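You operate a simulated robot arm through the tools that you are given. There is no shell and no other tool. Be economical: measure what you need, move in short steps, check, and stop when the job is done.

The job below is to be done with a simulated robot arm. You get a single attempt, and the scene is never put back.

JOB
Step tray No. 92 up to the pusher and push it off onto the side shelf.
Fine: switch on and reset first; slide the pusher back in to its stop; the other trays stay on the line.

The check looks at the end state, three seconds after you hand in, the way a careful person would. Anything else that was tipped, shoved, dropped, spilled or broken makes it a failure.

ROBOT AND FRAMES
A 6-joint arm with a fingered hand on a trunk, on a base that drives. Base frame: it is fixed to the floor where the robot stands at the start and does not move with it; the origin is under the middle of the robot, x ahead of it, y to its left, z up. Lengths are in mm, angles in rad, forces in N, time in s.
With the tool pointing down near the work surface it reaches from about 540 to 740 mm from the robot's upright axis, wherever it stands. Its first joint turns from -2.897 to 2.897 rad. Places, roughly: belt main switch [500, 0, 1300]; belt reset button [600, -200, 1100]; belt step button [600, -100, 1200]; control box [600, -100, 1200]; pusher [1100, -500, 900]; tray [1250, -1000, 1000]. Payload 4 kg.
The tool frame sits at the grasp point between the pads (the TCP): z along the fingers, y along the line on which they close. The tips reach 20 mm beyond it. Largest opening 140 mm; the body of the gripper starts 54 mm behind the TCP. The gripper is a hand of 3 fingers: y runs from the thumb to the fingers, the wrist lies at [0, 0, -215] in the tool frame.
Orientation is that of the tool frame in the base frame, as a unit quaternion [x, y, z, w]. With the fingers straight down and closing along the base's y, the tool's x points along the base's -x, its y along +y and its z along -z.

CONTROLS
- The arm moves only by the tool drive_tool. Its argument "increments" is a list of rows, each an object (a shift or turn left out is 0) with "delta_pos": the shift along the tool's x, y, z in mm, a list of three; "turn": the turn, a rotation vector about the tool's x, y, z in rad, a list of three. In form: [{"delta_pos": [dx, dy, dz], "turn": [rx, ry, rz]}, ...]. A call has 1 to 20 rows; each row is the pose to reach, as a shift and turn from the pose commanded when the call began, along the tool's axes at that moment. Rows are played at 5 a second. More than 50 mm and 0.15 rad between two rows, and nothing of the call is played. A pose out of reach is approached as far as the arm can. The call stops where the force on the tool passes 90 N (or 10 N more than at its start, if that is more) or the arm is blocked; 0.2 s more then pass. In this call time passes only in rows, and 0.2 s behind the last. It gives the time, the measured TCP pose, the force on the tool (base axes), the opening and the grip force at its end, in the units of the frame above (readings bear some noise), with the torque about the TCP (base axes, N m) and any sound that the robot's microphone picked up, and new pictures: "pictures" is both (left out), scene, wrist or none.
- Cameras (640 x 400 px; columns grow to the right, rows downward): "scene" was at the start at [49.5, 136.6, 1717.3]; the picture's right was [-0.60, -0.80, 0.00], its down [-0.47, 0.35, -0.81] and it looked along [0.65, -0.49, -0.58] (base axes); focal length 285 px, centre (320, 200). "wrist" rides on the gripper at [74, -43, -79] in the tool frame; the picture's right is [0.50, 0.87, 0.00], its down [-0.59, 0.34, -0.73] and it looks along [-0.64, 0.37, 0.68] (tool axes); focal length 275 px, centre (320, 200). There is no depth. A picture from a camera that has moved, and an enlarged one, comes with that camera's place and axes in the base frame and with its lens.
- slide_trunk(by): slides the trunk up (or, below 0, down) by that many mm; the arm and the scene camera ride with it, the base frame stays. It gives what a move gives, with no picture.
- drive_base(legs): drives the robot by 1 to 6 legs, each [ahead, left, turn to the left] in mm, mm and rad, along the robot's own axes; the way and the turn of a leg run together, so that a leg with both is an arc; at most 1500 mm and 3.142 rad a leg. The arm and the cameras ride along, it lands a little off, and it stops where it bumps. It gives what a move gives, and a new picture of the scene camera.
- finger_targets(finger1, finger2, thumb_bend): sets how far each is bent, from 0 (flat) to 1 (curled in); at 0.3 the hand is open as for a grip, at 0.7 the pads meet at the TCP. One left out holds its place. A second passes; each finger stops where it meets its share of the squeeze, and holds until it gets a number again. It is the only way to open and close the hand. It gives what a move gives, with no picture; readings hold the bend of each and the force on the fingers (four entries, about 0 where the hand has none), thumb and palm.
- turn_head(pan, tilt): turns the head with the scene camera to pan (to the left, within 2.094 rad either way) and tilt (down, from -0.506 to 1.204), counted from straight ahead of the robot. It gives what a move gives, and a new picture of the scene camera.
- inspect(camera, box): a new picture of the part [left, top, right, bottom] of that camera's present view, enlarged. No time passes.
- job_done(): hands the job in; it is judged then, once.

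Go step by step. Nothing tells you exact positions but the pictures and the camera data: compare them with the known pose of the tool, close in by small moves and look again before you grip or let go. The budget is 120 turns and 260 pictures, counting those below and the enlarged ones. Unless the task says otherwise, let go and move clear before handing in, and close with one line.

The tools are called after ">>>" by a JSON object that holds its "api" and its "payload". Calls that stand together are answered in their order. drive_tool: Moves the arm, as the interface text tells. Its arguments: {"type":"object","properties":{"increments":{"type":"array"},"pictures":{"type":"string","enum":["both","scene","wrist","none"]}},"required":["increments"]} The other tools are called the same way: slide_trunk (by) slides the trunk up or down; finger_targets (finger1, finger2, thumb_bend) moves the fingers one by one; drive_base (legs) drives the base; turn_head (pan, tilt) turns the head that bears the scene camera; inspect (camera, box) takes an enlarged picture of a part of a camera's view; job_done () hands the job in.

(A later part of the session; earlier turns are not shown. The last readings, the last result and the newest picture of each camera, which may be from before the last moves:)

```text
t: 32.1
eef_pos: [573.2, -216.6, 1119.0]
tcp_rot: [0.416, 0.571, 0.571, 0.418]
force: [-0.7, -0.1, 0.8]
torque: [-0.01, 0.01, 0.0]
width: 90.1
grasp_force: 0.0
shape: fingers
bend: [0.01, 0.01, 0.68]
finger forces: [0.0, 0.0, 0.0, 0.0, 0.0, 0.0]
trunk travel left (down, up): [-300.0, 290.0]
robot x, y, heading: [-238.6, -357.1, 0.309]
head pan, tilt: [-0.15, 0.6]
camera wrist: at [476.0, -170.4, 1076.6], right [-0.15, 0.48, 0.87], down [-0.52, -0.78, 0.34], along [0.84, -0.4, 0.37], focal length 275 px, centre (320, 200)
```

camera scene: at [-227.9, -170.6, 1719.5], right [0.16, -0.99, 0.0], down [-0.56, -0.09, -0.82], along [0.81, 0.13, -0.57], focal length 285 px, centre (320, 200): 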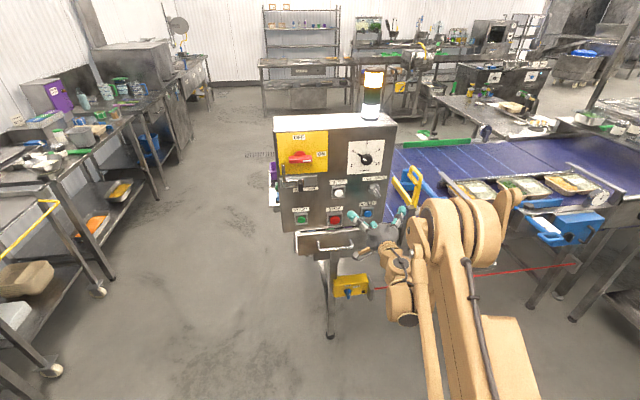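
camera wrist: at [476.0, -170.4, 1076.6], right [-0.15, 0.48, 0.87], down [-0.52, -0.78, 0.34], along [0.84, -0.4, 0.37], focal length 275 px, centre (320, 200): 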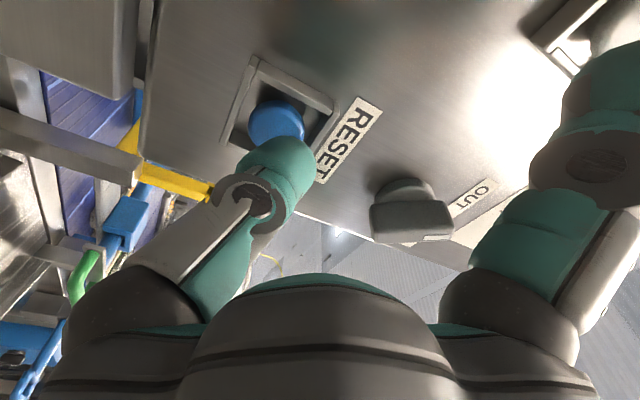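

It's aligned over the blue button; now I'll press forward in small steps.

>>> {"api": "drive_tool", "payload": {"increments": [{"delta_pos": [0, 0, 5]}, {"delta_pos": [0, 0, 9]}, {"delta_pos": [0, 0, 13]}], "pictures": "both"}}

```text
t: 32.9
eef_pos: [586.6, -211.4, 1117.3]
tcp_rot: [0.416, 0.572, 0.571, 0.417]
force: [-0.4, -0.7, -0.8]
torque: [-0.01, 0.03, -0.06]
width: 90.0
grasp_force: 0.6
shape: fingers
bend: [0.01, 0.01, 0.68]
finger forces: [0.1, 0.1, 0.0, 0.0, 0.7, 0.0]
trunk travel left (down, up): [-300.0, 290.0]
robot x, y, heading: [-236.5, -360.0, 0.312]
head pan, tilt: [-0.15, 0.6]
camera scene: at [-229.5, -169.8, 1719.4], right [0.16, -0.99, 0.0], down [-0.56, -0.09, -0.82], along [0.81, 0.13, -0.57], focal length 285 px, centre (320, 200)
camera wrist: at [488.0, -165.2, 1076.3], right [-0.15, 0.48, 0.87], down [-0.52, -0.78, 0.34], along [0.84, -0.4, 0.37], focal length 275 px, centre (320, 200)
```

scene: 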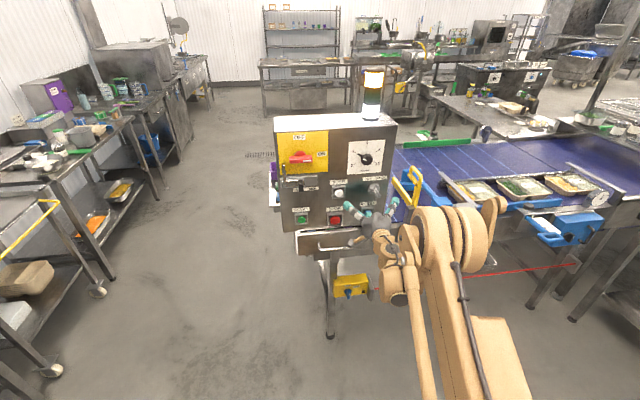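
wrist: 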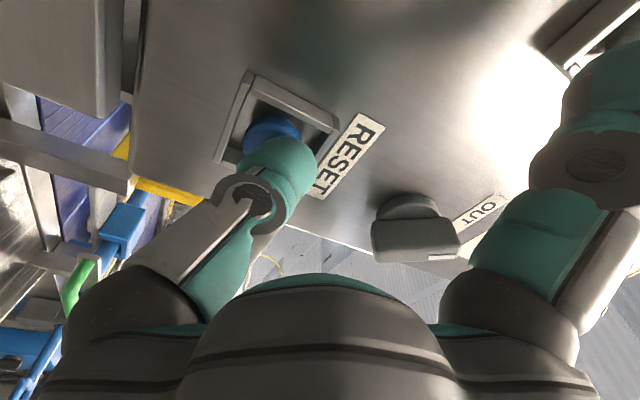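

Contact is just starting. I'll check that the other fingers aren't close to STEP or the selector before pressing further.

>>> {"api": "inspect", "payload": {"camera": "scene", "box": [325, 175, 405, 255]}}

>>> {"api": "inspect", "payload": {"camera": "wrist", "box": [480, 0, 640, 100]}}

```text
5.00 times, centred on (365, 215) of scene
camera zoom: at [-229.5, -169.8, 1719.4], right [0.16, -0.99, 0.0], down [-0.56, -0.09, -0.82], along [0.81, 0.13, -0.57], focal length 1427 px, centre (95, 125)
```

zoom: 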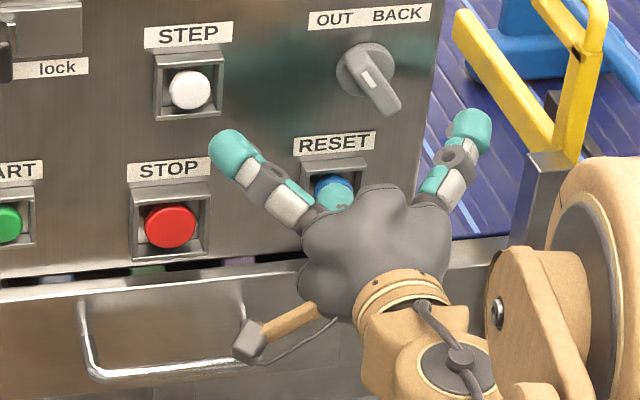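

```text
4.00 times, centred on (560, 50) of wrist
camera zoom: at [488.0, -165.2, 1076.3], right [-0.15, 0.48, 0.87], down [-0.52, -0.78, 0.34], along [0.84, -0.4, 0.37], focal length 1101 px, centre (-640, 800)
```

zoom: 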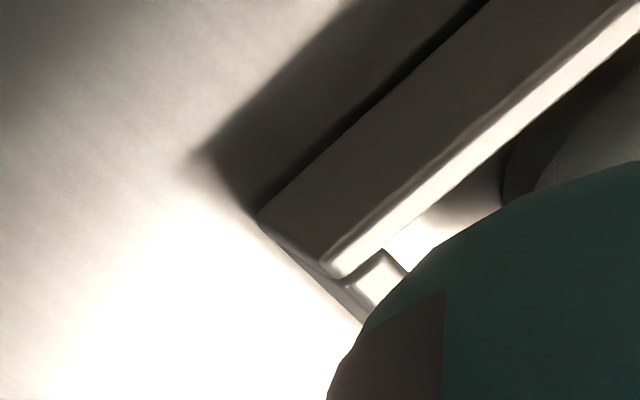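

The spread fingers are short of the panel. I'll press on.

>>> {"api": "drive_tool", "payload": {"increments": [{"delta_pos": [0, 0, 4]}, {"delta_pos": [0, 0, 8]}, {"delta_pos": [0, 0, 10]}], "pictures": "scene"}}

>>> {"api": "inspect", "payload": {"camera": "wrist", "box": [180, 50, 500, 250]}}

```text
t: 33.7
eef_pos: [591.9, -209.2, 1120.5]
tcp_rot: [0.416, 0.571, 0.572, 0.417]
force: [-23.0, -6.8, -7.3]
torque: [-0.1, 0.51, -0.09]
width: 89.5
grasp_force: 12.2
shape: fingers
bend: [0.01, 0.01, 0.69]
finger forces: [0.0, 0.0, 0.0, 0.0, 23.9, 0.0]
trunk travel left (down, up): [-300.0, 290.0]
robot x, y, heading: [-236.9, -359.5, 0.314]
head pan, tilt: [-0.15, 0.6]
heard: click
camera scene: at [-233.1, -170.9, 1719.5], right [0.16, -0.99, 0.0], down [-0.56, -0.09, -0.83], along [0.82, 0.13, -0.56], focal length 285 px, centre (320, 200)
```

scene: 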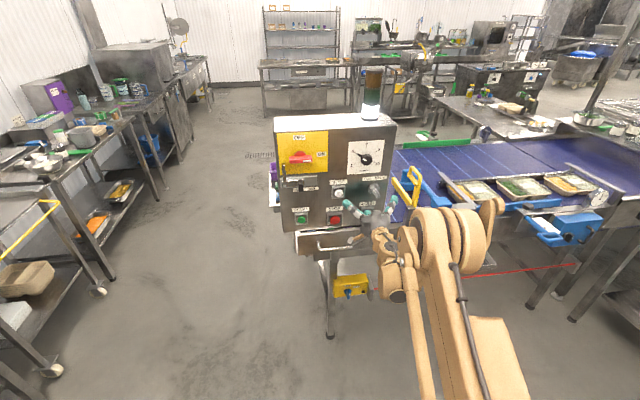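

```text
2.00 times, centred on (340, 150) of wrist
camera zoom: at [494.8, -163.4, 1078.0], right [-0.15, 0.48, 0.87], down [-0.52, -0.78, 0.34], along [0.84, -0.4, 0.37], focal length 551 px, centre (280, 300)
```

zoom: 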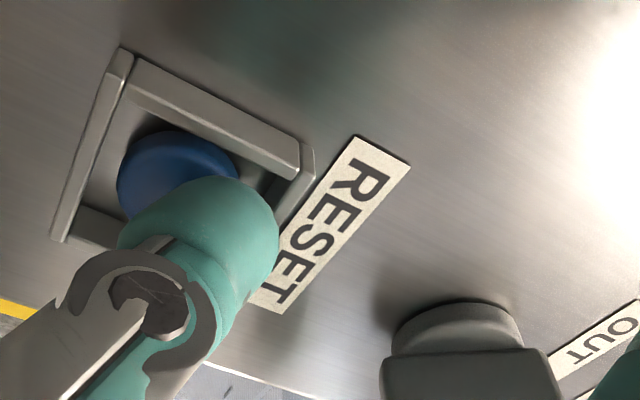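

A click was heard and the amber light went out, leaving white (ready). Now I'll back off and line up with STEP.

>>> {"api": "drive_tool", "payload": {"increments": [{"delta_pos": [0, 0, -30]}, {"delta_pos": [0, 0, -70]}, {"delta_pos": [35, 32, -70]}, {"delta_pos": [70, 64, -70]}, {"delta_pos": [105, 96, -60]}]}}

>>> {"api": "inspect", "payload": {"camera": "scene", "box": [270, 120, 400, 250]}}

```text
t: 34.9
eef_pos: [504.1, -125.4, 1213.8]
tcp_rot: [0.417, 0.572, 0.571, 0.417]
force: [0.0, 0.6, 0.4]
torque: [-0.03, 0.02, -0.04]
width: 90.1
grasp_force: 0.1
shape: fingers
bend: [0.01, 0.01, 0.68]
finger forces: [0.1, 0.0, 0.0, 0.0, 0.0, 0.0]
trunk travel left (down, up): [-300.0, 290.0]
robot x, y, heading: [-240.1, -362.5, 0.31]
head pan, tilt: [-0.15, 0.6]
camera scene: at [-230.3, -168.4, 1719.3], right [0.16, -0.99, 0.0], down [-0.56, -0.09, -0.83], along [0.81, 0.13, -0.56], focal length 285 px, centre (320, 200)
camera wrist: at [405.8, -78.3, 1172.3], right [-0.15, 0.48, 0.86], down [-0.52, -0.78, 0.34], along [0.84, -0.4, 0.37], focal length 275 px, centre (320, 200)
```

scene: 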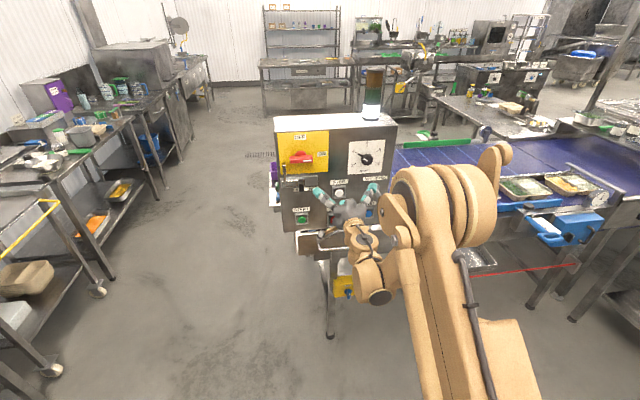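
wrist: 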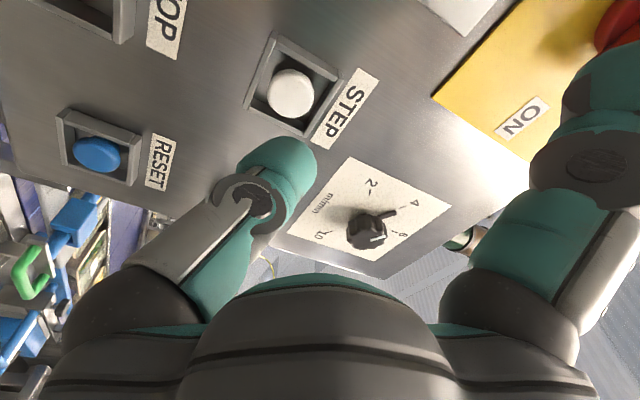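

```text
3.08 times, centred on (335, 185) of scene
camera zoom: at [-230.3, -168.4, 1719.3], right [0.16, -0.99, 0.0], down [-0.56, -0.09, -0.83], along [0.81, 0.13, -0.56], focal length 878 px, centre (274, 246)
```

zoom: 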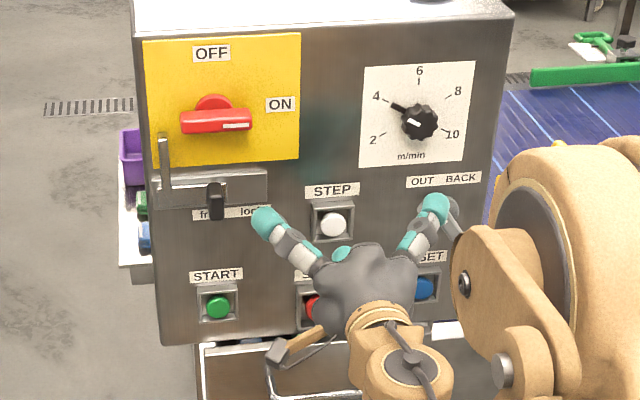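

STEP is lined up the same way as RESET was. I'll approach and press gently.

>>> {"api": "drive_tool", "payload": {"increments": [{"delta_pos": [1, 0, 20]}, {"delta_pos": [1, 0, 38]}, {"delta_pos": [1, 0, 48]}, {"delta_pos": [1, 0, 52]}], "pictures": "wrist"}}

```text
t: 35.9
eef_pos: [554.3, -109.9, 1214.4]
tcp_rot: [0.416, 0.571, 0.571, 0.417]
force: [-1.7, -1.0, 0.6]
torque: [0.02, -0.01, 0.0]
width: 90.2
grasp_force: 0.7
shape: fingers
bend: [0.01, 0.01, 0.68]
finger forces: [0.0, 0.1, 0.1, 0.0, 1.6, 0.0]
trunk travel left (down, up): [-300.0, 290.0]
robot x, y, heading: [-238.6, -360.4, 0.315]
head pan, tilt: [-0.15, 0.6]
camera wrist: at [456.9, -63.3, 1173.2], right [-0.15, 0.48, 0.87], down [-0.52, -0.78, 0.34], along [0.84, -0.4, 0.37], focal length 275 px, centre (320, 200)
```

wrist: 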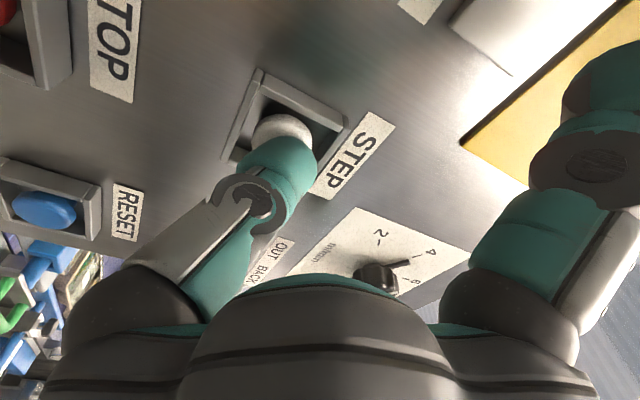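

It's just touching. One short press and release.

>>> {"api": "drive_tool", "payload": {"increments": [{"delta_pos": [0, 0, 4]}, {"delta_pos": [0, 0, 8]}, {"delta_pos": [0, 0, -12]}], "pictures": "both"}}

>>> {"api": "inspect", "payload": {"camera": "scene", "box": [320, 40, 620, 280]}}

```text
t: 36.7
eef_pos: [543.4, -113.2, 1214.3]
tcp_rot: [0.415, 0.571, 0.571, 0.418]
force: [-0.7, 0.3, 0.8]
torque: [0.0, 0.06, -0.03]
width: 90.3
grasp_force: 0.0
shape: fingers
bend: [0.01, 0.01, 0.68]
finger forces: [0.0, 0.0, 0.0, 0.0, 0.0, 0.0]
trunk travel left (down, up): [-300.0, 290.0]
robot x, y, heading: [-237.1, -356.5, 0.312]
head pan, tilt: [-0.15, 0.6]
heard: click
camera scene: at [-230.4, -170.0, 1719.5], right [0.16, -0.99, 0.0], down [-0.56, -0.09, -0.83], along [0.81, 0.13, -0.56], focal length 285 px, centre (320, 200)
camera wrist: at [446.0, -67.1, 1173.1], right [-0.15, 0.48, 0.87], down [-0.52, -0.78, 0.34], along [0.84, -0.4, 0.37], focal length 275 px, centre (320, 200)
```

scene: 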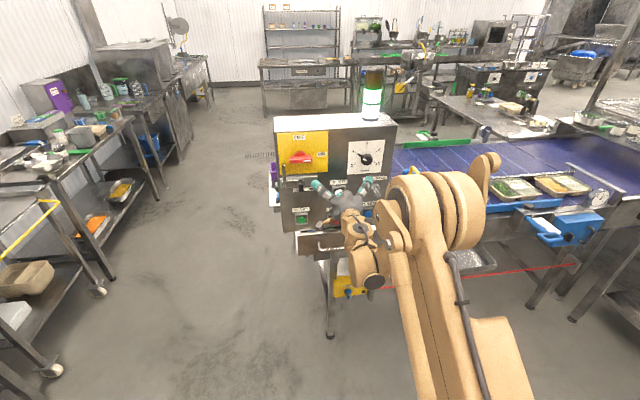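
wrist: 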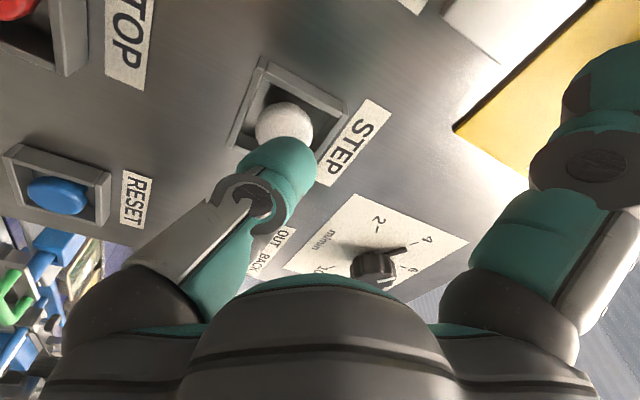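

```text
1.67 times, centred on (470, 160) of scene
camera zoom: at [-230.4, -170.0, 1719.5], right [0.16, -0.99, 0.0], down [-0.56, -0.09, -0.83], along [0.81, 0.13, -0.56], focal length 476 px, centre (70, 267)
```

zoom: 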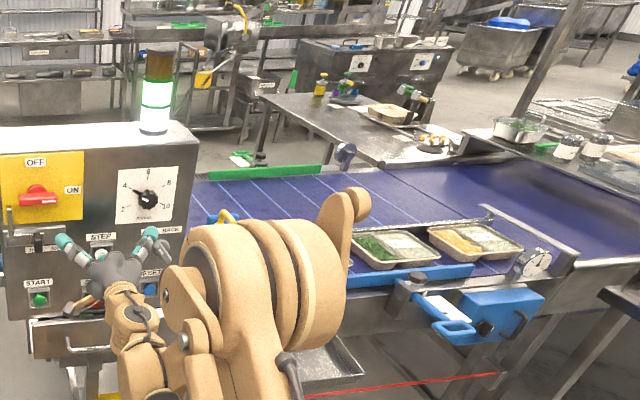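

The green light is on, so the belt is stepping. I'll back off a bit and look again.

>>> {"api": "drive_tool", "payload": {"increments": [{"delta_pos": [0, 0, -20]}, {"delta_pos": [0, 0, -30]}, {"delta_pos": [0, 0, -30]}, {"delta_pos": [0, 0, -30]}, {"delta_pos": [0, 0, -30]}, {"delta_pos": [0, 0, -30]}, {"delta_pos": [0, 0, -30]}, {"delta_pos": [0, 0, -30]}], "pictures": "scene"}}

>>> {"api": "inspect", "payload": {"camera": "scene", "box": [320, 40, 620, 280]}}

>>> {"api": "inspect", "payload": {"camera": "wrist", "box": [0, 180, 200, 400]}}

```text
t: 38.5
eef_pos: [516.0, -121.9, 1212.9]
tcp_rot: [0.416, 0.571, 0.572, 0.417]
force: [-0.6, -0.1, -0.3]
torque: [0.0, 0.0, -0.01]
width: 90.0
grasp_force: 0.0
shape: fingers
bend: [0.01, 0.01, 0.68]
finger forces: [0.0, 0.0, 0.1, 0.0, 0.0, 0.1]
trunk travel left (down, up): [-300.0, 290.0]
robot x, y, heading: [-240.4, -359.4, 0.307]
head pan, tilt: [-0.15, 0.6]
camera scene: at [-229.5, -169.7, 1719.4], right [0.16, -0.99, 0.0], down [-0.56, -0.09, -0.82], along [0.81, 0.13, -0.57], focal length 285 px, centre (320, 200)
```

scene: 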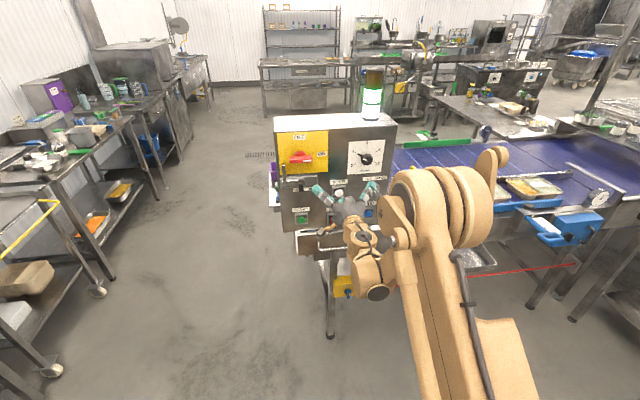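

```text
1.67 times, centred on (470, 160) of scene
camera zoom: at [-229.5, -169.7, 1719.4], right [0.16, -0.99, 0.0], down [-0.56, -0.09, -0.82], along [0.81, 0.13, -0.57], focal length 476 px, centre (70, 267)
```

zoom: 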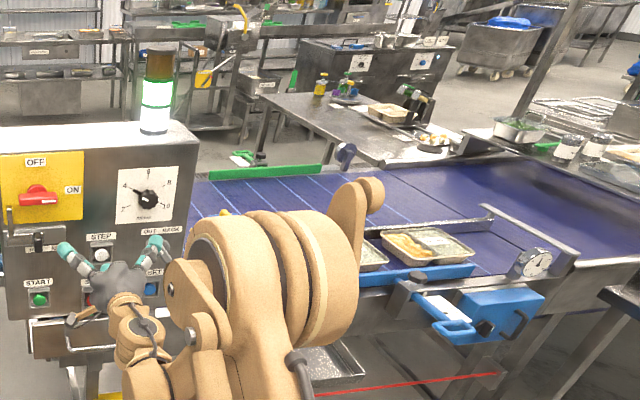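

```text
1.82 times, centred on (100, 290) of wrist
camera zoom: at [418.0, -75.6, 1171.6], right [-0.15, 0.48, 0.87], down [-0.52, -0.78, 0.34], along [0.84, -0.4, 0.37], focal length 500 px, centre (720, 36)
```

zoom: 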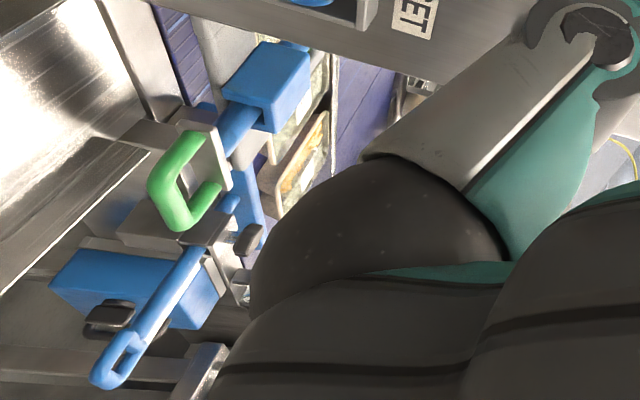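

Trays are moving the right way toward the pusher. I'll wait briefly and check whether it stops by itself.

>>> {"api": "drive_tool", "payload": {"increments": [{"delta_pos": [0, 0, 0]}], "pictures": "scene"}}

>>> {"api": "inspect", "payload": {"camera": "scene", "box": [320, 40, 620, 280]}}

>>> {"api": "inspect", "payload": {"camera": "wrist", "box": [0, 180, 200, 400]}}

```text
t: 38.9
eef_pos: [516.8, -121.4, 1214.2]
tcp_rot: [0.416, 0.572, 0.571, 0.417]
force: [0.0, -0.1, -0.1]
torque: [-0.03, 0.02, -0.04]
width: 90.2
grasp_force: 0.1
shape: fingers
bend: [0.01, 0.01, 0.68]
finger forces: [0.0, 0.0, 0.0, 0.0, 0.0, 0.1]
trunk travel left (down, up): [-300.0, 290.0]
robot x, y, heading: [-238.3, -355.4, 0.313]
head pan, tilt: [-0.15, 0.6]
camera scene: at [-229.5, -169.7, 1719.4], right [0.16, -0.99, 0.0], down [-0.56, -0.09, -0.82], along [0.81, 0.13, -0.57], focal length 285 px, centre (320, 200)
```

scene: 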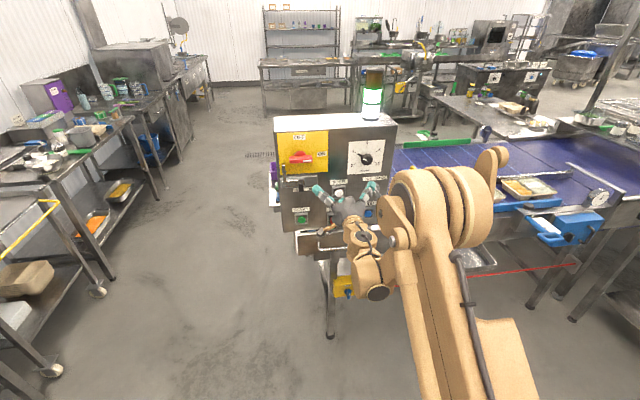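

```text
1.67 times, centred on (470, 160) of scene
camera zoom: at [-229.5, -169.7, 1719.4], right [0.16, -0.99, 0.0], down [-0.56, -0.09, -0.82], along [0.81, 0.13, -0.57], focal length 476 px, centre (70, 267)
```

zoom: 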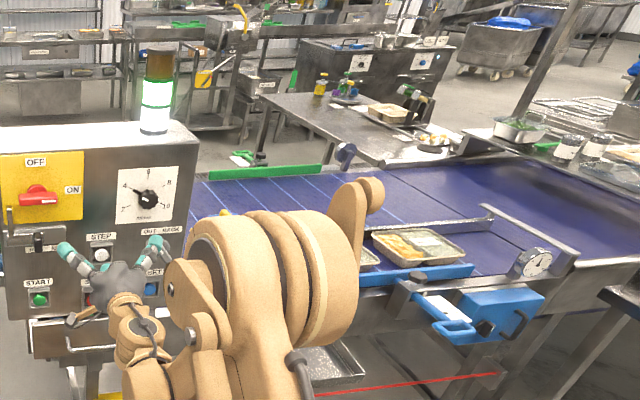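

```text
1.82 times, centred on (100, 290) of wrist
camera zoom: at [418.0, -75.6, 1171.6], right [-0.15, 0.48, 0.87], down [-0.52, -0.78, 0.34], along [0.84, -0.4, 0.37], focal length 500 px, centre (720, 36)
```

zoom: 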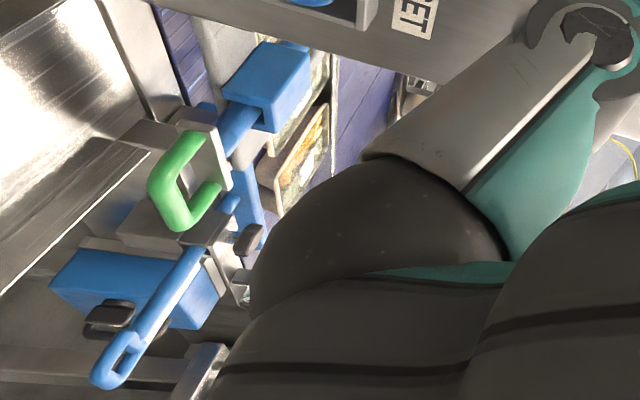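

Still moving; I'll keep watching at short intervals.

>>> {"api": "drive_tool", "payload": {"increments": [{"delta_pos": [0, 0, 0]}, {"delta_pos": [0, 0, 0]}], "pictures": "none"}}

>>> {"api": "inspect", "payload": {"camera": "scene", "box": [320, 40, 620, 280]}}

>>> {"api": "inspect", "payload": {"camera": "wrist", "box": [0, 180, 200, 400]}}

```text
t: 39.5
eef_pos: [516.9, -122.2, 1212.4]
tcp_rot: [0.416, 0.572, 0.571, 0.417]
force: [0.2, 0.1, -1.0]
torque: [0.02, 0.03, -0.02]
width: 90.1
grasp_force: 0.0
shape: fingers
bend: [0.01, 0.01, 0.68]
finger forces: [0.0, 0.0, 0.0, 0.0, 0.1, 0.1]
trunk travel left (down, up): [-300.0, 290.0]
robot x, y, heading: [-242.9, -353.1, 0.309]
head pan, tilt: [-0.15, 0.6]
```

```text
1.67 times, centred on (470, 160) of scene
camera zoom: at [-229.5, -169.7, 1719.4], right [0.16, -0.99, 0.0], down [-0.56, -0.09, -0.82], along [0.81, 0.13, -0.57], focal length 476 px, centre (70, 267)
```

zoom: 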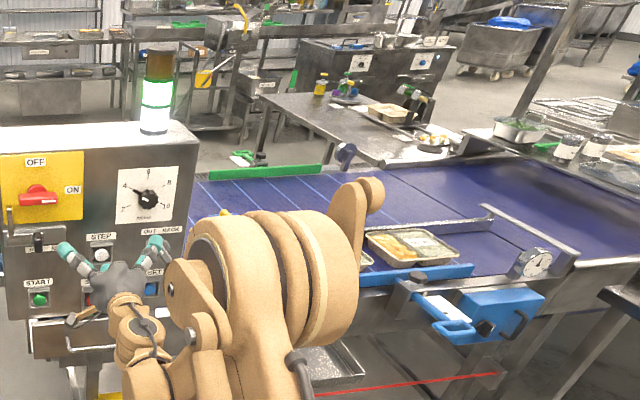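

```text
1.82 times, centred on (100, 290) of wrist
camera zoom: at [418.0, -75.6, 1171.6], right [-0.15, 0.48, 0.87], down [-0.52, -0.78, 0.34], along [0.84, -0.4, 0.37], focal length 500 px, centre (720, 36)
```

zoom: 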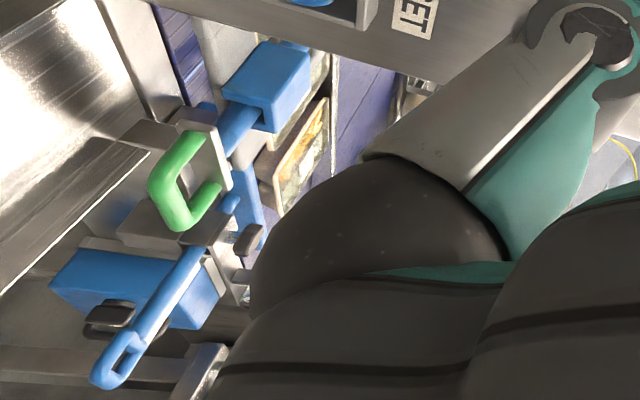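

>>> {"api": "drive_tool", "payload": {"increments": [{"delta_pos": [0, 0, 0]}, {"delta_pos": [0, 0, 0]}, {"delta_pos": [0, 0, 0]}], "pictures": "none"}}

>>> {"api": "inspect", "payload": {"camera": "scene", "box": [320, 40, 620, 280]}}

>>> {"api": "inspect", "payload": {"camera": "wrist", "box": [0, 180, 200, 400]}}

```text
t: 40.3
eef_pos: [515.7, -122.1, 1214.5]
tcp_rot: [0.416, 0.572, 0.571, 0.417]
force: [-0.9, 1.2, 0.5]
torque: [-0.02, 0.02, 0.0]
width: 89.9
grasp_force: 0.1
shape: fingers
bend: [0.01, 0.01, 0.68]
finger forces: [0.0, 0.0, 0.0, 0.0, 0.0, 0.0]
trunk travel left (down, up): [-300.0, 290.0]
robot x, y, heading: [-238.1, -358.9, 0.314]
head pan, tilt: [-0.15, 0.6]
```

```text
1.67 times, centred on (470, 160) of scene
camera zoom: at [-229.5, -169.7, 1719.4], right [0.16, -0.99, 0.0], down [-0.56, -0.09, -0.82], along [0.81, 0.13, -0.57], focal length 476 px, centre (70, 267)
```

zoom: 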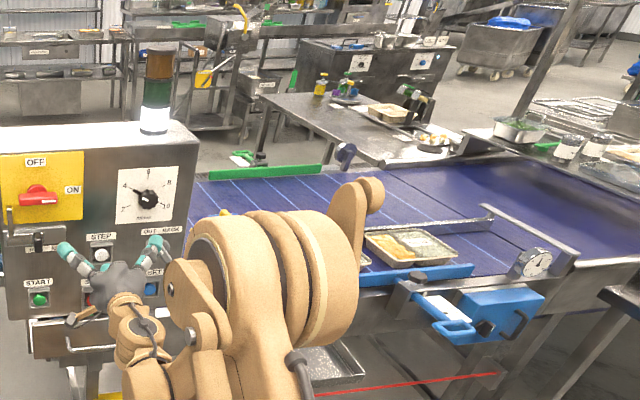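

```text
1.82 times, centred on (100, 290) of wrist
camera zoom: at [418.0, -75.6, 1171.7], right [-0.15, 0.48, 0.87], down [-0.52, -0.78, 0.34], along [0.84, -0.4, 0.37], focal length 500 px, centre (720, 36)
```

zoom: 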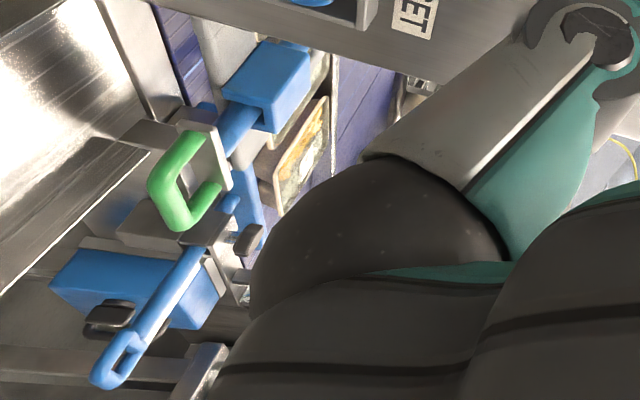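

The belt has stopped after one step. The green handle is at about (778, -564, 980); I'll retract the hand, then shift the base right so the handle is straight ahead and I can see where tray 92 sits.

>>> {"api": "drive_tool", "payload": {"increments": [{"delta_pos": [0, 0, -45]}, {"delta_pos": [0, 0, -90]}, {"delta_pos": [0, 0, -135]}, {"delta_pos": [0, 0, -170]}], "pictures": "none"}}

>>> {"api": "finger_targets", "payload": {"finger1": 0.3, "finger2": 0.3, "thumb_bend": 0.3}}

>>> {"api": "drive_base", "payload": {"legs": [[0, -500, 0]]}}

>>> {"api": "turn_head", "payload": {"pan": 0.0, "tilt": 0.6}}

```text
t: 41.3
eef_pos: [381.9, -165.5, 1256.1]
tcp_rot: [0.416, 0.571, 0.571, 0.417]
force: [0.3, 0.0, 0.5]
torque: [-0.02, 0.0, 0.01]
width: 89.9
grasp_force: 0.0
shape: fingers
bend: [0.01, 0.01, 0.68]
finger forces: [0.0, 0.0, 0.0, 0.0, 0.0, 0.0]
out of reach, approached as far as the arm can: row 3, 4
trunk travel left (down, up): [-300.0, 290.0]
robot x, y, heading: [-237.9, -361.5, 0.311]
head pan, tilt: [-0.15, 0.6]
```

```text
t: 42.3
eef_pos: [383.0, -165.7, 1256.4]
tcp_rot: [0.417, 0.572, 0.571, 0.417]
force: [-0.8, 0.3, 0.3]
torque: [-0.02, 0.03, 0.02]
width: 124.1
grasp_force: 0.1
shape: fingers
bend: [0.3, 0.3, 0.3]
finger forces: [0.1, 0.1, 0.0, 0.0, 0.0, 0.0]
trunk travel left (down, up): [-300.0, 290.0]
robot x, y, heading: [-240.1, -356.4, 0.306]
head pan, tilt: [-0.15, 0.6]
```

```text
t: 45.2
eef_pos: [534.2, -632.0, 1256.4]
tcp_rot: [0.413, 0.575, 0.573, 0.414]
force: [0.1, -0.8, -0.6]
torque: [0.04, 0.01, 0.01]
width: 124.0
grasp_force: 0.1
shape: fingers
bend: [0.3, 0.3, 0.3]
finger forces: [0.0, 0.0, 0.0, 0.0, 0.1, 0.1]
trunk travel left (down, up): [-300.0, 290.0]
robot x, y, heading: [-84.0, -829.8, 0.318]
head pan, tilt: [-0.15, 0.6]
camera scene: at [-77.1, -642.0, 1719.5], right [0.17, -0.99, 0.0], down [-0.56, -0.1, -0.82], along [0.81, 0.14, -0.57], focal length 285 px, centre (320, 200)
```

scene: 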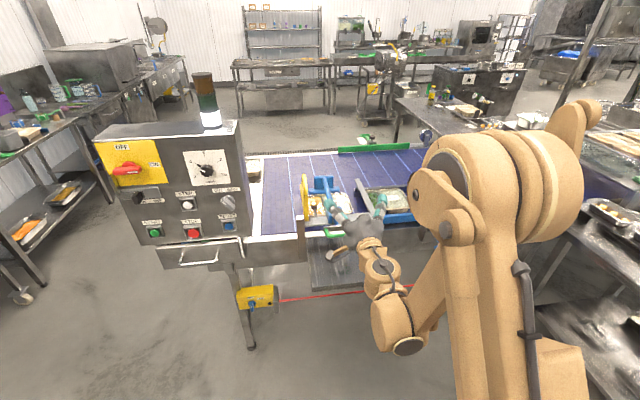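

```text
t: 46.0
eef_pos: [535.0, -630.6, 1255.6]
tcp_rot: [0.413, 0.575, 0.573, 0.413]
force: [0.5, -0.4, -0.3]
torque: [-0.01, 0.03, 0.0]
width: 124.5
grasp_force: 0.1
shape: fingers
bend: [0.3, 0.3, 0.3]
finger forces: [0.0, 0.0, 0.1, 0.1, 0.1, 0.0]
trunk travel left (down, up): [-300.0, 290.0]
robot x, y, heading: [-85.3, -828.9, 0.321]
head pan, tilt: [0.0, 0.6]
camera scene: at [-80.6, -628.1, 1719.4], right [0.31, -0.95, 0.0], down [-0.54, -0.18, -0.82], along [0.78, 0.26, -0.57], focal length 285 px, centre (320, 200)
```

scene: 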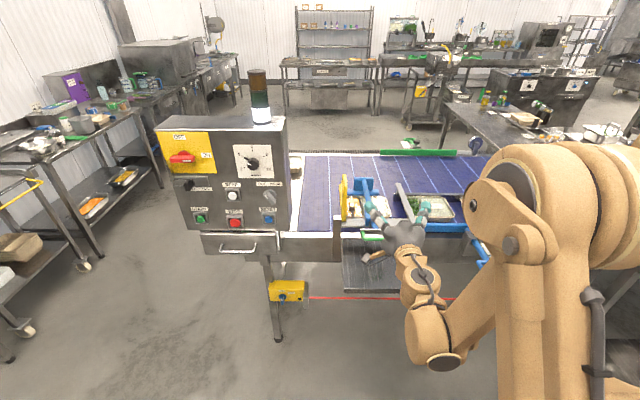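

The arm's horizontal range is limited (about 650 mm minimum), so the pull may partly use the base. Let me zoom in on the pusher and tray 92.

>>> {"api": "inspect", "payload": {"camera": "scene", "box": [310, 160, 480, 310]}}

>>> {"api": "inspect", "payload": {"camera": "scene", "box": [330, 170, 420, 240]}}

>>> {"api": "inspect", "payload": {"camera": "wrist", "box": [0, 0, 640, 400]}}

```text
2.67 times, centred on (395, 235) of scene
camera zoom: at [-80.6, -628.1, 1719.4], right [0.31, -0.95, 0.0], down [-0.54, -0.18, -0.82], along [0.78, 0.26, -0.57], focal length 761 px, centre (120, 107)
```

zoom: 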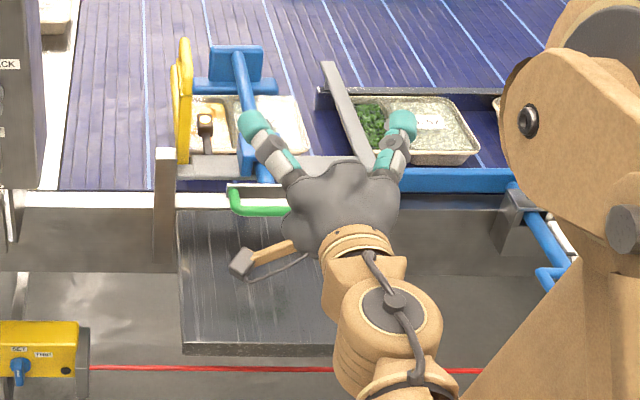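

```text
5.71 times, centred on (375, 205) of scene
camera zoom: at [-80.6, -628.1, 1719.4], right [0.31, -0.95, 0.0], down [-0.54, -0.18, -0.82], along [0.78, 0.26, -0.57], focal length 1631 px, centre (6, 171)
```

zoom: 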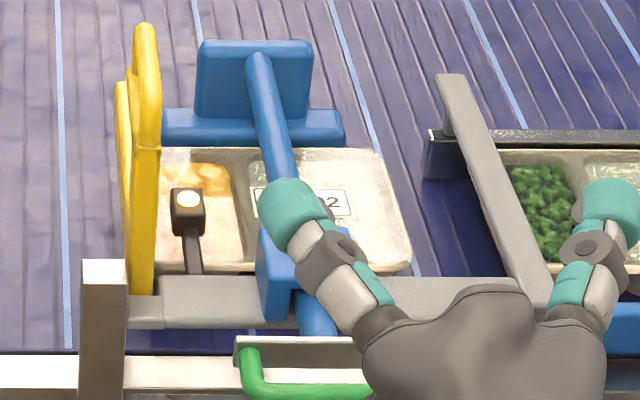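

```text
1.00 times, centred on (320, 200) of wrist (not enlarged: the box is as wide or as high as the picture)
camera zoom: at [436.6, -585.6, 1214.8], right [-0.16, 0.48, 0.87], down [-0.51, -0.79, 0.34], along [0.84, -0.39, 0.37], focal length 275 px, centre (320, 200)
```

zoom: 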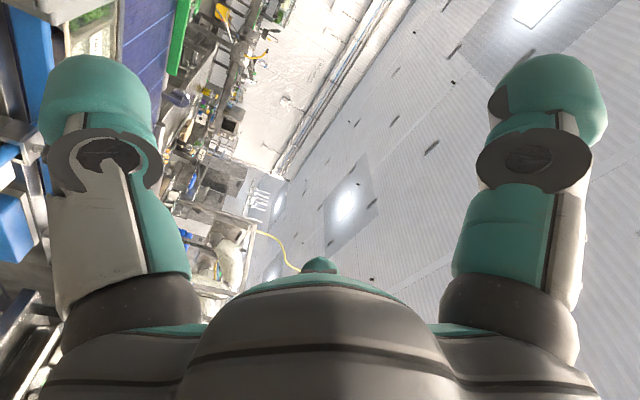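

Tray 92 now sits at the pusher beside the yellow stop, with the pusher paddle behind it. I'll set a moderate finger opening and bring the hand down in front of the green handle.

>>> {"api": "finger_targets", "payload": {"finger1": 0.48, "finger2": 0.48, "thumb_bend": 0.48}}

>>> {"api": "drive_tool", "payload": {"increments": [{"delta_pos": [0, -35, 25]}, {"delta_pos": [-2, -75, 50]}, {"delta_pos": [-4, -115, 70]}, {"delta_pos": [-6, -155, 85]}, {"delta_pos": [-8, -195, 95]}, {"delta_pos": [-8, -235, 100]}, {"delta_pos": [-8, -275, 100]}]}}

>>> {"api": "inspect", "payload": {"camera": "scene", "box": [310, 160, 480, 310]}}

```text
t: 47.0
eef_pos: [536.4, -630.6, 1256.2]
tcp_rot: [0.414, 0.574, 0.573, 0.414]
force: [0.1, 0.0, 0.0]
torque: [-0.02, -0.03, 0.01]
width: 69.8
grasp_force: 0.1
shape: fingers
bend: [0.48, 0.48, 0.48]
finger forces: [0.0, 0.0, 0.1, 0.0, 0.1, 0.1]
trunk travel left (down, up): [-300.0, 290.0]
robot x, y, heading: [-86.8, -830.4, 0.321]
head pan, tilt: [0.0, 0.6]
```

```text
t: 48.5
eef_pos: [664.1, -599.0, 1013.3]
tcp_rot: [0.414, 0.574, 0.573, 0.413]
force: [-0.1, 0.2, 0.1]
torque: [-0.01, 0.02, 0.01]
width: 70.1
grasp_force: 0.1
shape: fingers
bend: [0.48, 0.48, 0.48]
finger forces: [0.1, 0.0, 0.0, 0.0, 0.0, 0.1]
out of reach, approached as far as the arm can: row 1, 2, 3, 4, 5, 6, 7
trunk travel left (down, up): [-300.0, 290.0]
robot x, y, heading: [-88.1, -831.7, 0.328]
head pan, tilt: [0.0, 0.6]
camera scene: at [-81.2, -628.3, 1719.5], right [0.32, -0.95, 0.0], down [-0.54, -0.18, -0.83], along [0.78, 0.26, -0.56], focal length 285 px, centre (320, 200)
camera wrist: at [565.4, -553.0, 971.4], right [-0.16, 0.48, 0.87], down [-0.51, -0.79, 0.34], along [0.85, -0.39, 0.37], focal length 275 px, centre (320, 200)
```

scene: 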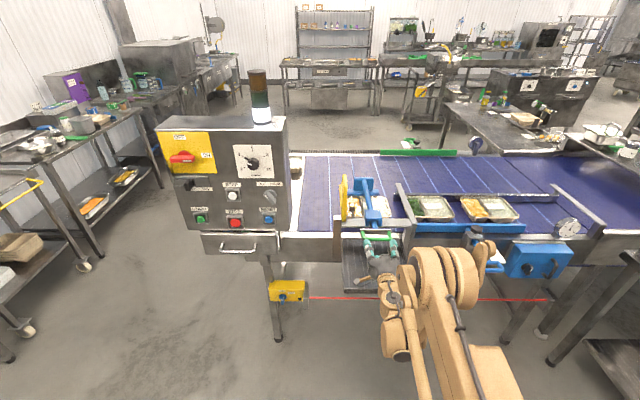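
wrist: 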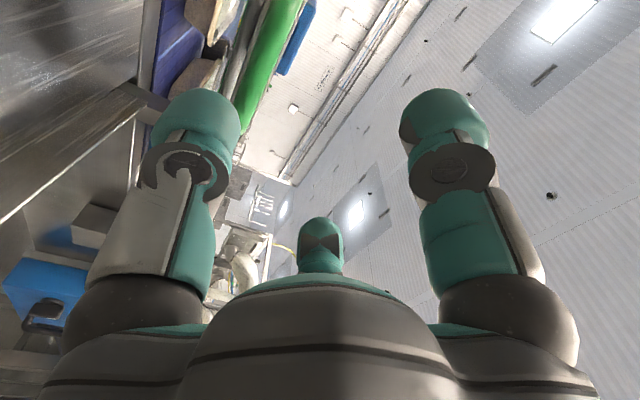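

```text
2.67 times, centred on (395, 235) of scene
camera zoom: at [-81.2, -628.3, 1719.5], right [0.32, -0.95, 0.0], down [-0.54, -0.18, -0.83], along [0.78, 0.26, -0.56], focal length 761 px, centre (120, 107)
```

zoom: 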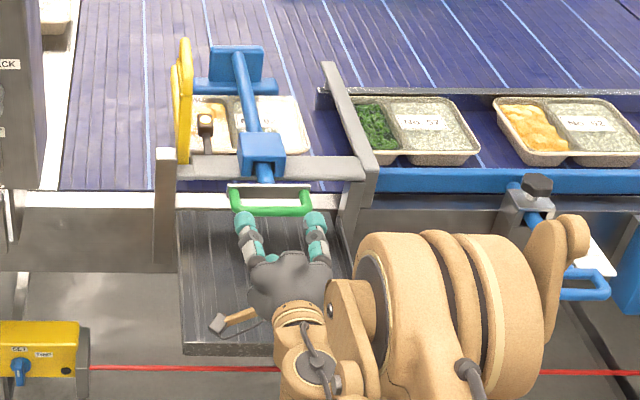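

The U-handle is fully visible now: its bar is centred near l=-785 at a≈550, z≈978. The arm can't get low enough at this trunk height, so I'll lift the hand a bit and lower the trunk 100 mm.

>>> {"api": "drive_tool", "payload": {"increments": [{"delta_pos": [-6, 40, 0]}, {"delta_pos": [-12, 85, 0]}, {"delta_pos": [-12, 110, 0]}], "pictures": "none"}}

>>> {"api": "slide_trunk", "payload": {"by": -100}}

```text
t: 49.4
eef_pos: [668.5, -609.9, 1126.8]
tcp_rot: [0.413, 0.573, 0.573, 0.415]
force: [-1.2, -0.7, 0.1]
torque: [0.0, 0.03, -0.01]
width: 70.0
grasp_force: 0.0
shape: fingers
bend: [0.48, 0.48, 0.48]
finger forces: [0.0, 0.0, 0.0, 0.1, 0.0, 0.1]
trunk travel left (down, up): [-300.0, 290.0]
robot x, y, heading: [-89.7, -834.5, 0.321]
head pan, tilt: [0.0, 0.6]
```

```text
t: 50.7
eef_pos: [667.8, -610.3, 1025.9]
tcp_rot: [0.413, 0.574, 0.573, 0.414]
force: [0.0, 0.7, 1.0]
torque: [-0.01, -0.02, 0.01]
width: 70.3
grasp_force: 0.0
shape: fingers
bend: [0.48, 0.48, 0.48]
finger forces: [0.0, 0.0, 0.0, 0.0, 0.1, 0.1]
trunk travel left (down, up): [-200.0, 390.0]
robot x, y, heading: [-83.5, -829.8, 0.315]
head pan, tilt: [0.0, 0.6]
```

Now I'll lower to handle height and advance to just short of the bar.

>>> {"api": "drive_tool", "payload": {"increments": [{"delta_pos": [0, -25, 0]}, {"delta_pos": [0, -47, 0]}, {"delta_pos": [0, -47, 30]}]}}

>>> {"api": "inspect", "payload": {"camera": "scene", "box": [330, 170, 420, 240]}}

```text
t: 51.5
eef_pos: [698.2, -599.7, 978.2]
tcp_rot: [0.413, 0.574, 0.573, 0.414]
force: [0.1, 0.4, 1.3]
torque: [0.01, -0.03, 0.0]
width: 70.3
grasp_force: 0.0
shape: fingers
bend: [0.48, 0.48, 0.48]
finger forces: [0.1, 0.0, 0.0, 0.0, 0.1, 0.1]
trunk travel left (down, up): [-200.0, 390.0]
robot x, y, heading: [-83.6, -834.4, 0.316]
head pan, tilt: [0.0, 0.6]
camera scene: at [-80.0, -628.0, 1619.4], right [0.32, -0.95, 0.0], down [-0.54, -0.18, -0.82], along [0.78, 0.26, -0.57], focal length 285 px, centre (320, 200)
camera wrist: at [599.4, -554.5, 936.3], right [-0.16, 0.48, 0.87], down [-0.51, -0.79, 0.34], along [0.84, -0.39, 0.37], focal length 275 px, centre (320, 200)
```

scene: 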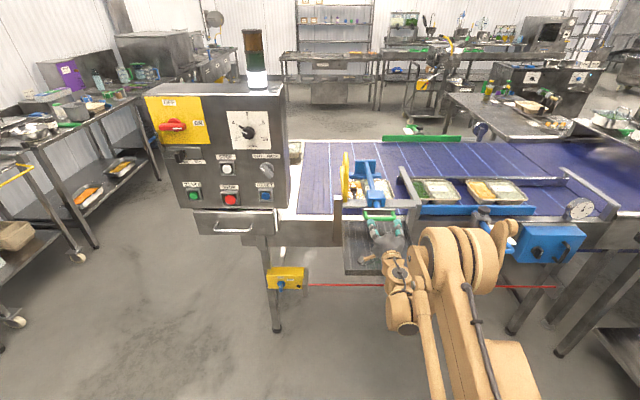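
wrist: 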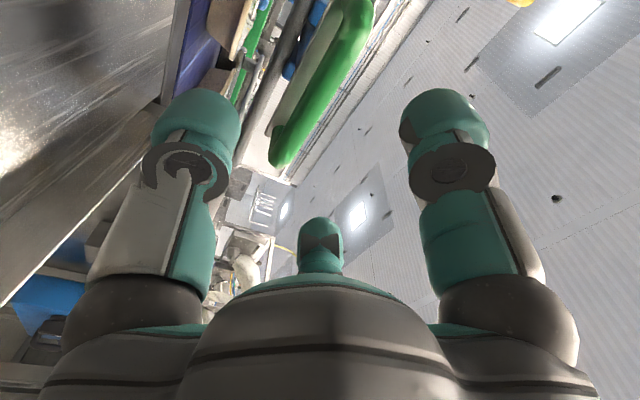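

```text
5.71 times, centred on (375, 205) of scene
camera zoom: at [-80.0, -628.0, 1619.4], right [0.32, -0.95, 0.0], down [-0.54, -0.18, -0.82], along [0.78, 0.26, -0.57], focal length 1631 px, centre (6, 171)
```

zoom: 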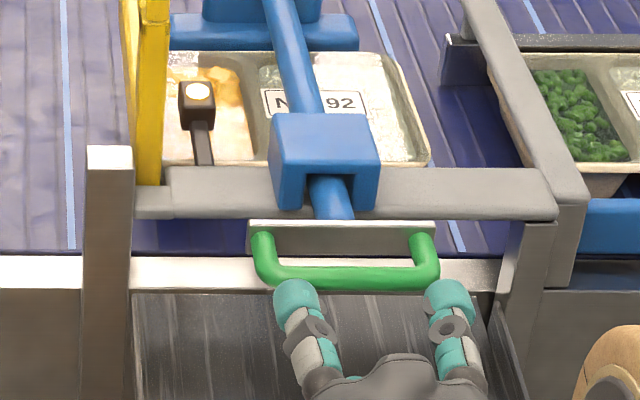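

Alignment with the green bar is good. I'll narrow the opening and slide the fingers over the bar.

>>> {"api": "finger_targets", "payload": {"finger1": 0.54, "finger2": 0.54, "thumb_bend": 0.54}}

>>> {"api": "drive_tool", "payload": {"increments": [{"delta_pos": [0, -2, 20]}, {"delta_pos": [0, -2, 40]}, {"delta_pos": [0, -2, 55]}]}}

>>> {"api": "inspect", "payload": {"camera": "scene", "box": [330, 170, 420, 240]}}

```text
t: 52.5
eef_pos: [696.3, -598.5, 978.4]
tcp_rot: [0.413, 0.575, 0.572, 0.414]
force: [0.5, 0.4, 0.2]
torque: [-0.02, -0.01, 0.03]
width: 51.1
grasp_force: 0.1
shape: fingers
bend: [0.54, 0.54, 0.54]
finger forces: [0.1, 0.0, 0.1, 0.0, 0.0, 0.0]
trunk travel left (down, up): [-200.0, 390.0]
robot x, y, heading: [-86.5, -827.5, 0.318]
head pan, tilt: [0.0, 0.6]
```

```text
t: 53.3
eef_pos: [748.8, -586.3, 975.4]
tcp_rot: [0.413, 0.574, 0.573, 0.414]
force: [0.1, 0.3, 0.2]
torque: [-0.01, -0.01, 0.01]
width: 51.3
grasp_force: 0.1
shape: fingers
bend: [0.54, 0.54, 0.54]
finger forces: [0.1, 0.0, 0.0, 0.0, 0.0, 0.0]
trunk travel left (down, up): [-200.0, 390.0]
robot x, y, heading: [-86.1, -827.9, 0.32]
head pan, tilt: [0.0, 0.6]
camera scene: at [-80.2, -628.0, 1619.4], right [0.32, -0.95, 0.0], down [-0.54, -0.18, -0.82], along [0.78, 0.26, -0.57], focal length 285 px, centre (320, 200)
camera wrist: at [650.9, -539.9, 933.5], right [-0.16, 0.48, 0.87], down [-0.51, -0.79, 0.34], along [0.84, -0.39, 0.37], focal length 275 px, centre (320, 200)
```

scene: 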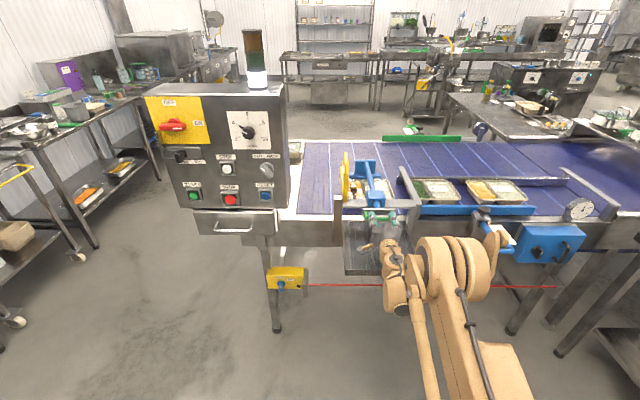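
wrist: 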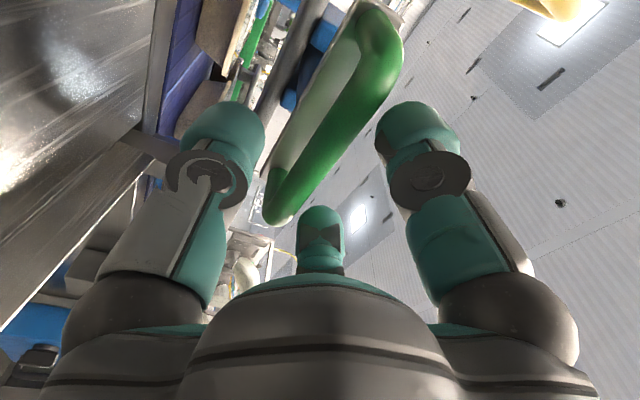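

```text
5.71 times, centred on (375, 205) of scene
camera zoom: at [-80.2, -628.0, 1619.4], right [0.32, -0.95, 0.0], down [-0.54, -0.18, -0.82], along [0.78, 0.26, -0.57], focal length 1631 px, centre (6, 171)
```

zoom: 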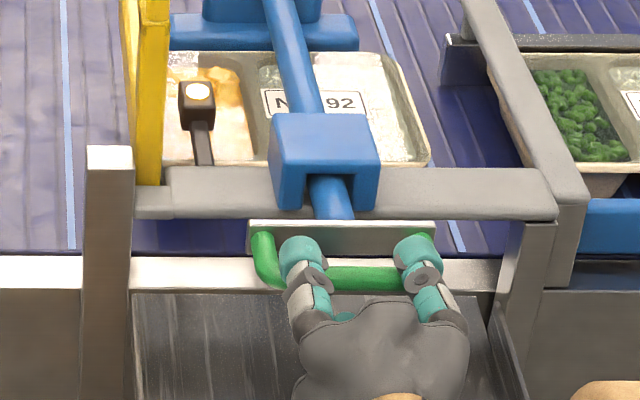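

Fingers straddle the bar from above with the thumb below. I'll shift left 8 mm, go in 18 mm more, then close.

>>> {"api": "drive_tool", "payload": {"increments": [{"delta_pos": [8, 0, 5]}, {"delta_pos": [8, 0, 18]}], "pictures": "wrist"}}

>>> {"api": "finger_targets", "payload": {"finger1": 0.8, "finger2": 0.8, "thumb_bend": 0.8}}

>>> {"api": "inspect", "payload": {"camera": "scene", "box": [330, 170, 420, 240]}}

>>> {"api": "inspect", "payload": {"camera": "wrist", "box": [100, 0, 540, 275]}}

```text
t: 53.9
eef_pos: [761.5, -572.5, 976.6]
tcp_rot: [0.413, 0.575, 0.573, 0.414]
force: [0.0, 0.6, 0.5]
torque: [0.03, -0.02, -0.01]
width: 51.4
grasp_force: 0.0
shape: fingers
bend: [0.54, 0.54, 0.54]
finger forces: [0.1, 0.0, 0.0, 0.0, 0.0, 0.0]
trunk travel left (down, up): [-200.0, 390.0]
robot x, y, heading: [-88.3, -830.9, 0.326]
head pan, tilt: [0.0, 0.6]
camera wrist: at [664.4, -526.8, 934.7], right [-0.16, 0.48, 0.87], down [-0.51, -0.79, 0.34], along [0.84, -0.39, 0.37], focal length 275 px, centre (320, 200)
```

wrist: 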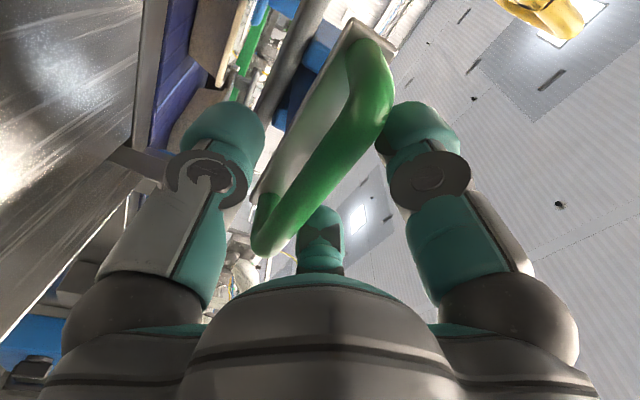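

```text
t: 54.9
eef_pos: [762.2, -572.7, 977.0]
tcp_rot: [0.414, 0.573, 0.574, 0.414]
force: [3.5, 1.1, 9.1]
torque: [0.0, -0.04, 0.02]
width: 17.2
grasp_force: 24.9
shape: fingers
bend: [0.64, 0.64, 0.66]
finger forces: [15.1, 15.5, 0.0, 0.0, 18.4, 0.1]
trunk travel left (down, up): [-200.0, 390.0]
robot x, y, heading: [-83.2, -830.7, 0.322]
head pan, tilt: [0.0, 0.6]
```

```text
5.71 times, centred on (375, 205) of scene
camera zoom: at [-81.4, -628.4, 1619.5], right [0.32, -0.95, 0.0], down [-0.54, -0.18, -0.83], along [0.78, 0.26, -0.56], focal length 1631 px, centre (6, 171)
```

zoom: 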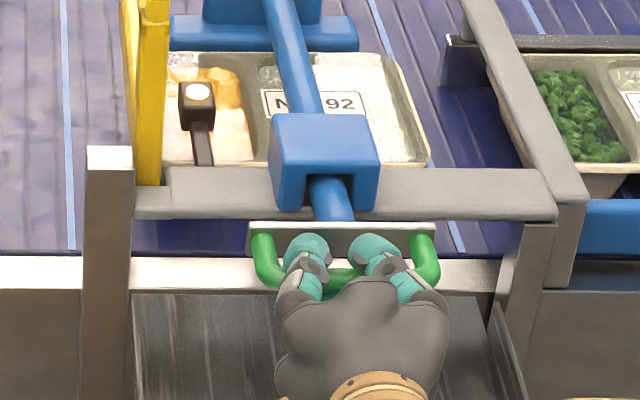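

```text
1.45 times, centred on (320, 138) of wrist
camera zoom: at [663.6, -526.9, 935.5], right [-0.16, 0.48, 0.87], down [-0.51, -0.79, 0.34], along [0.84, -0.39, 0.37], focal length 400 px, centre (320, 291)
```

zoom: 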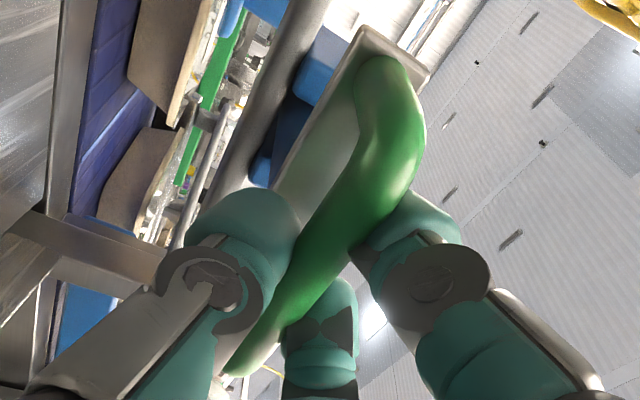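

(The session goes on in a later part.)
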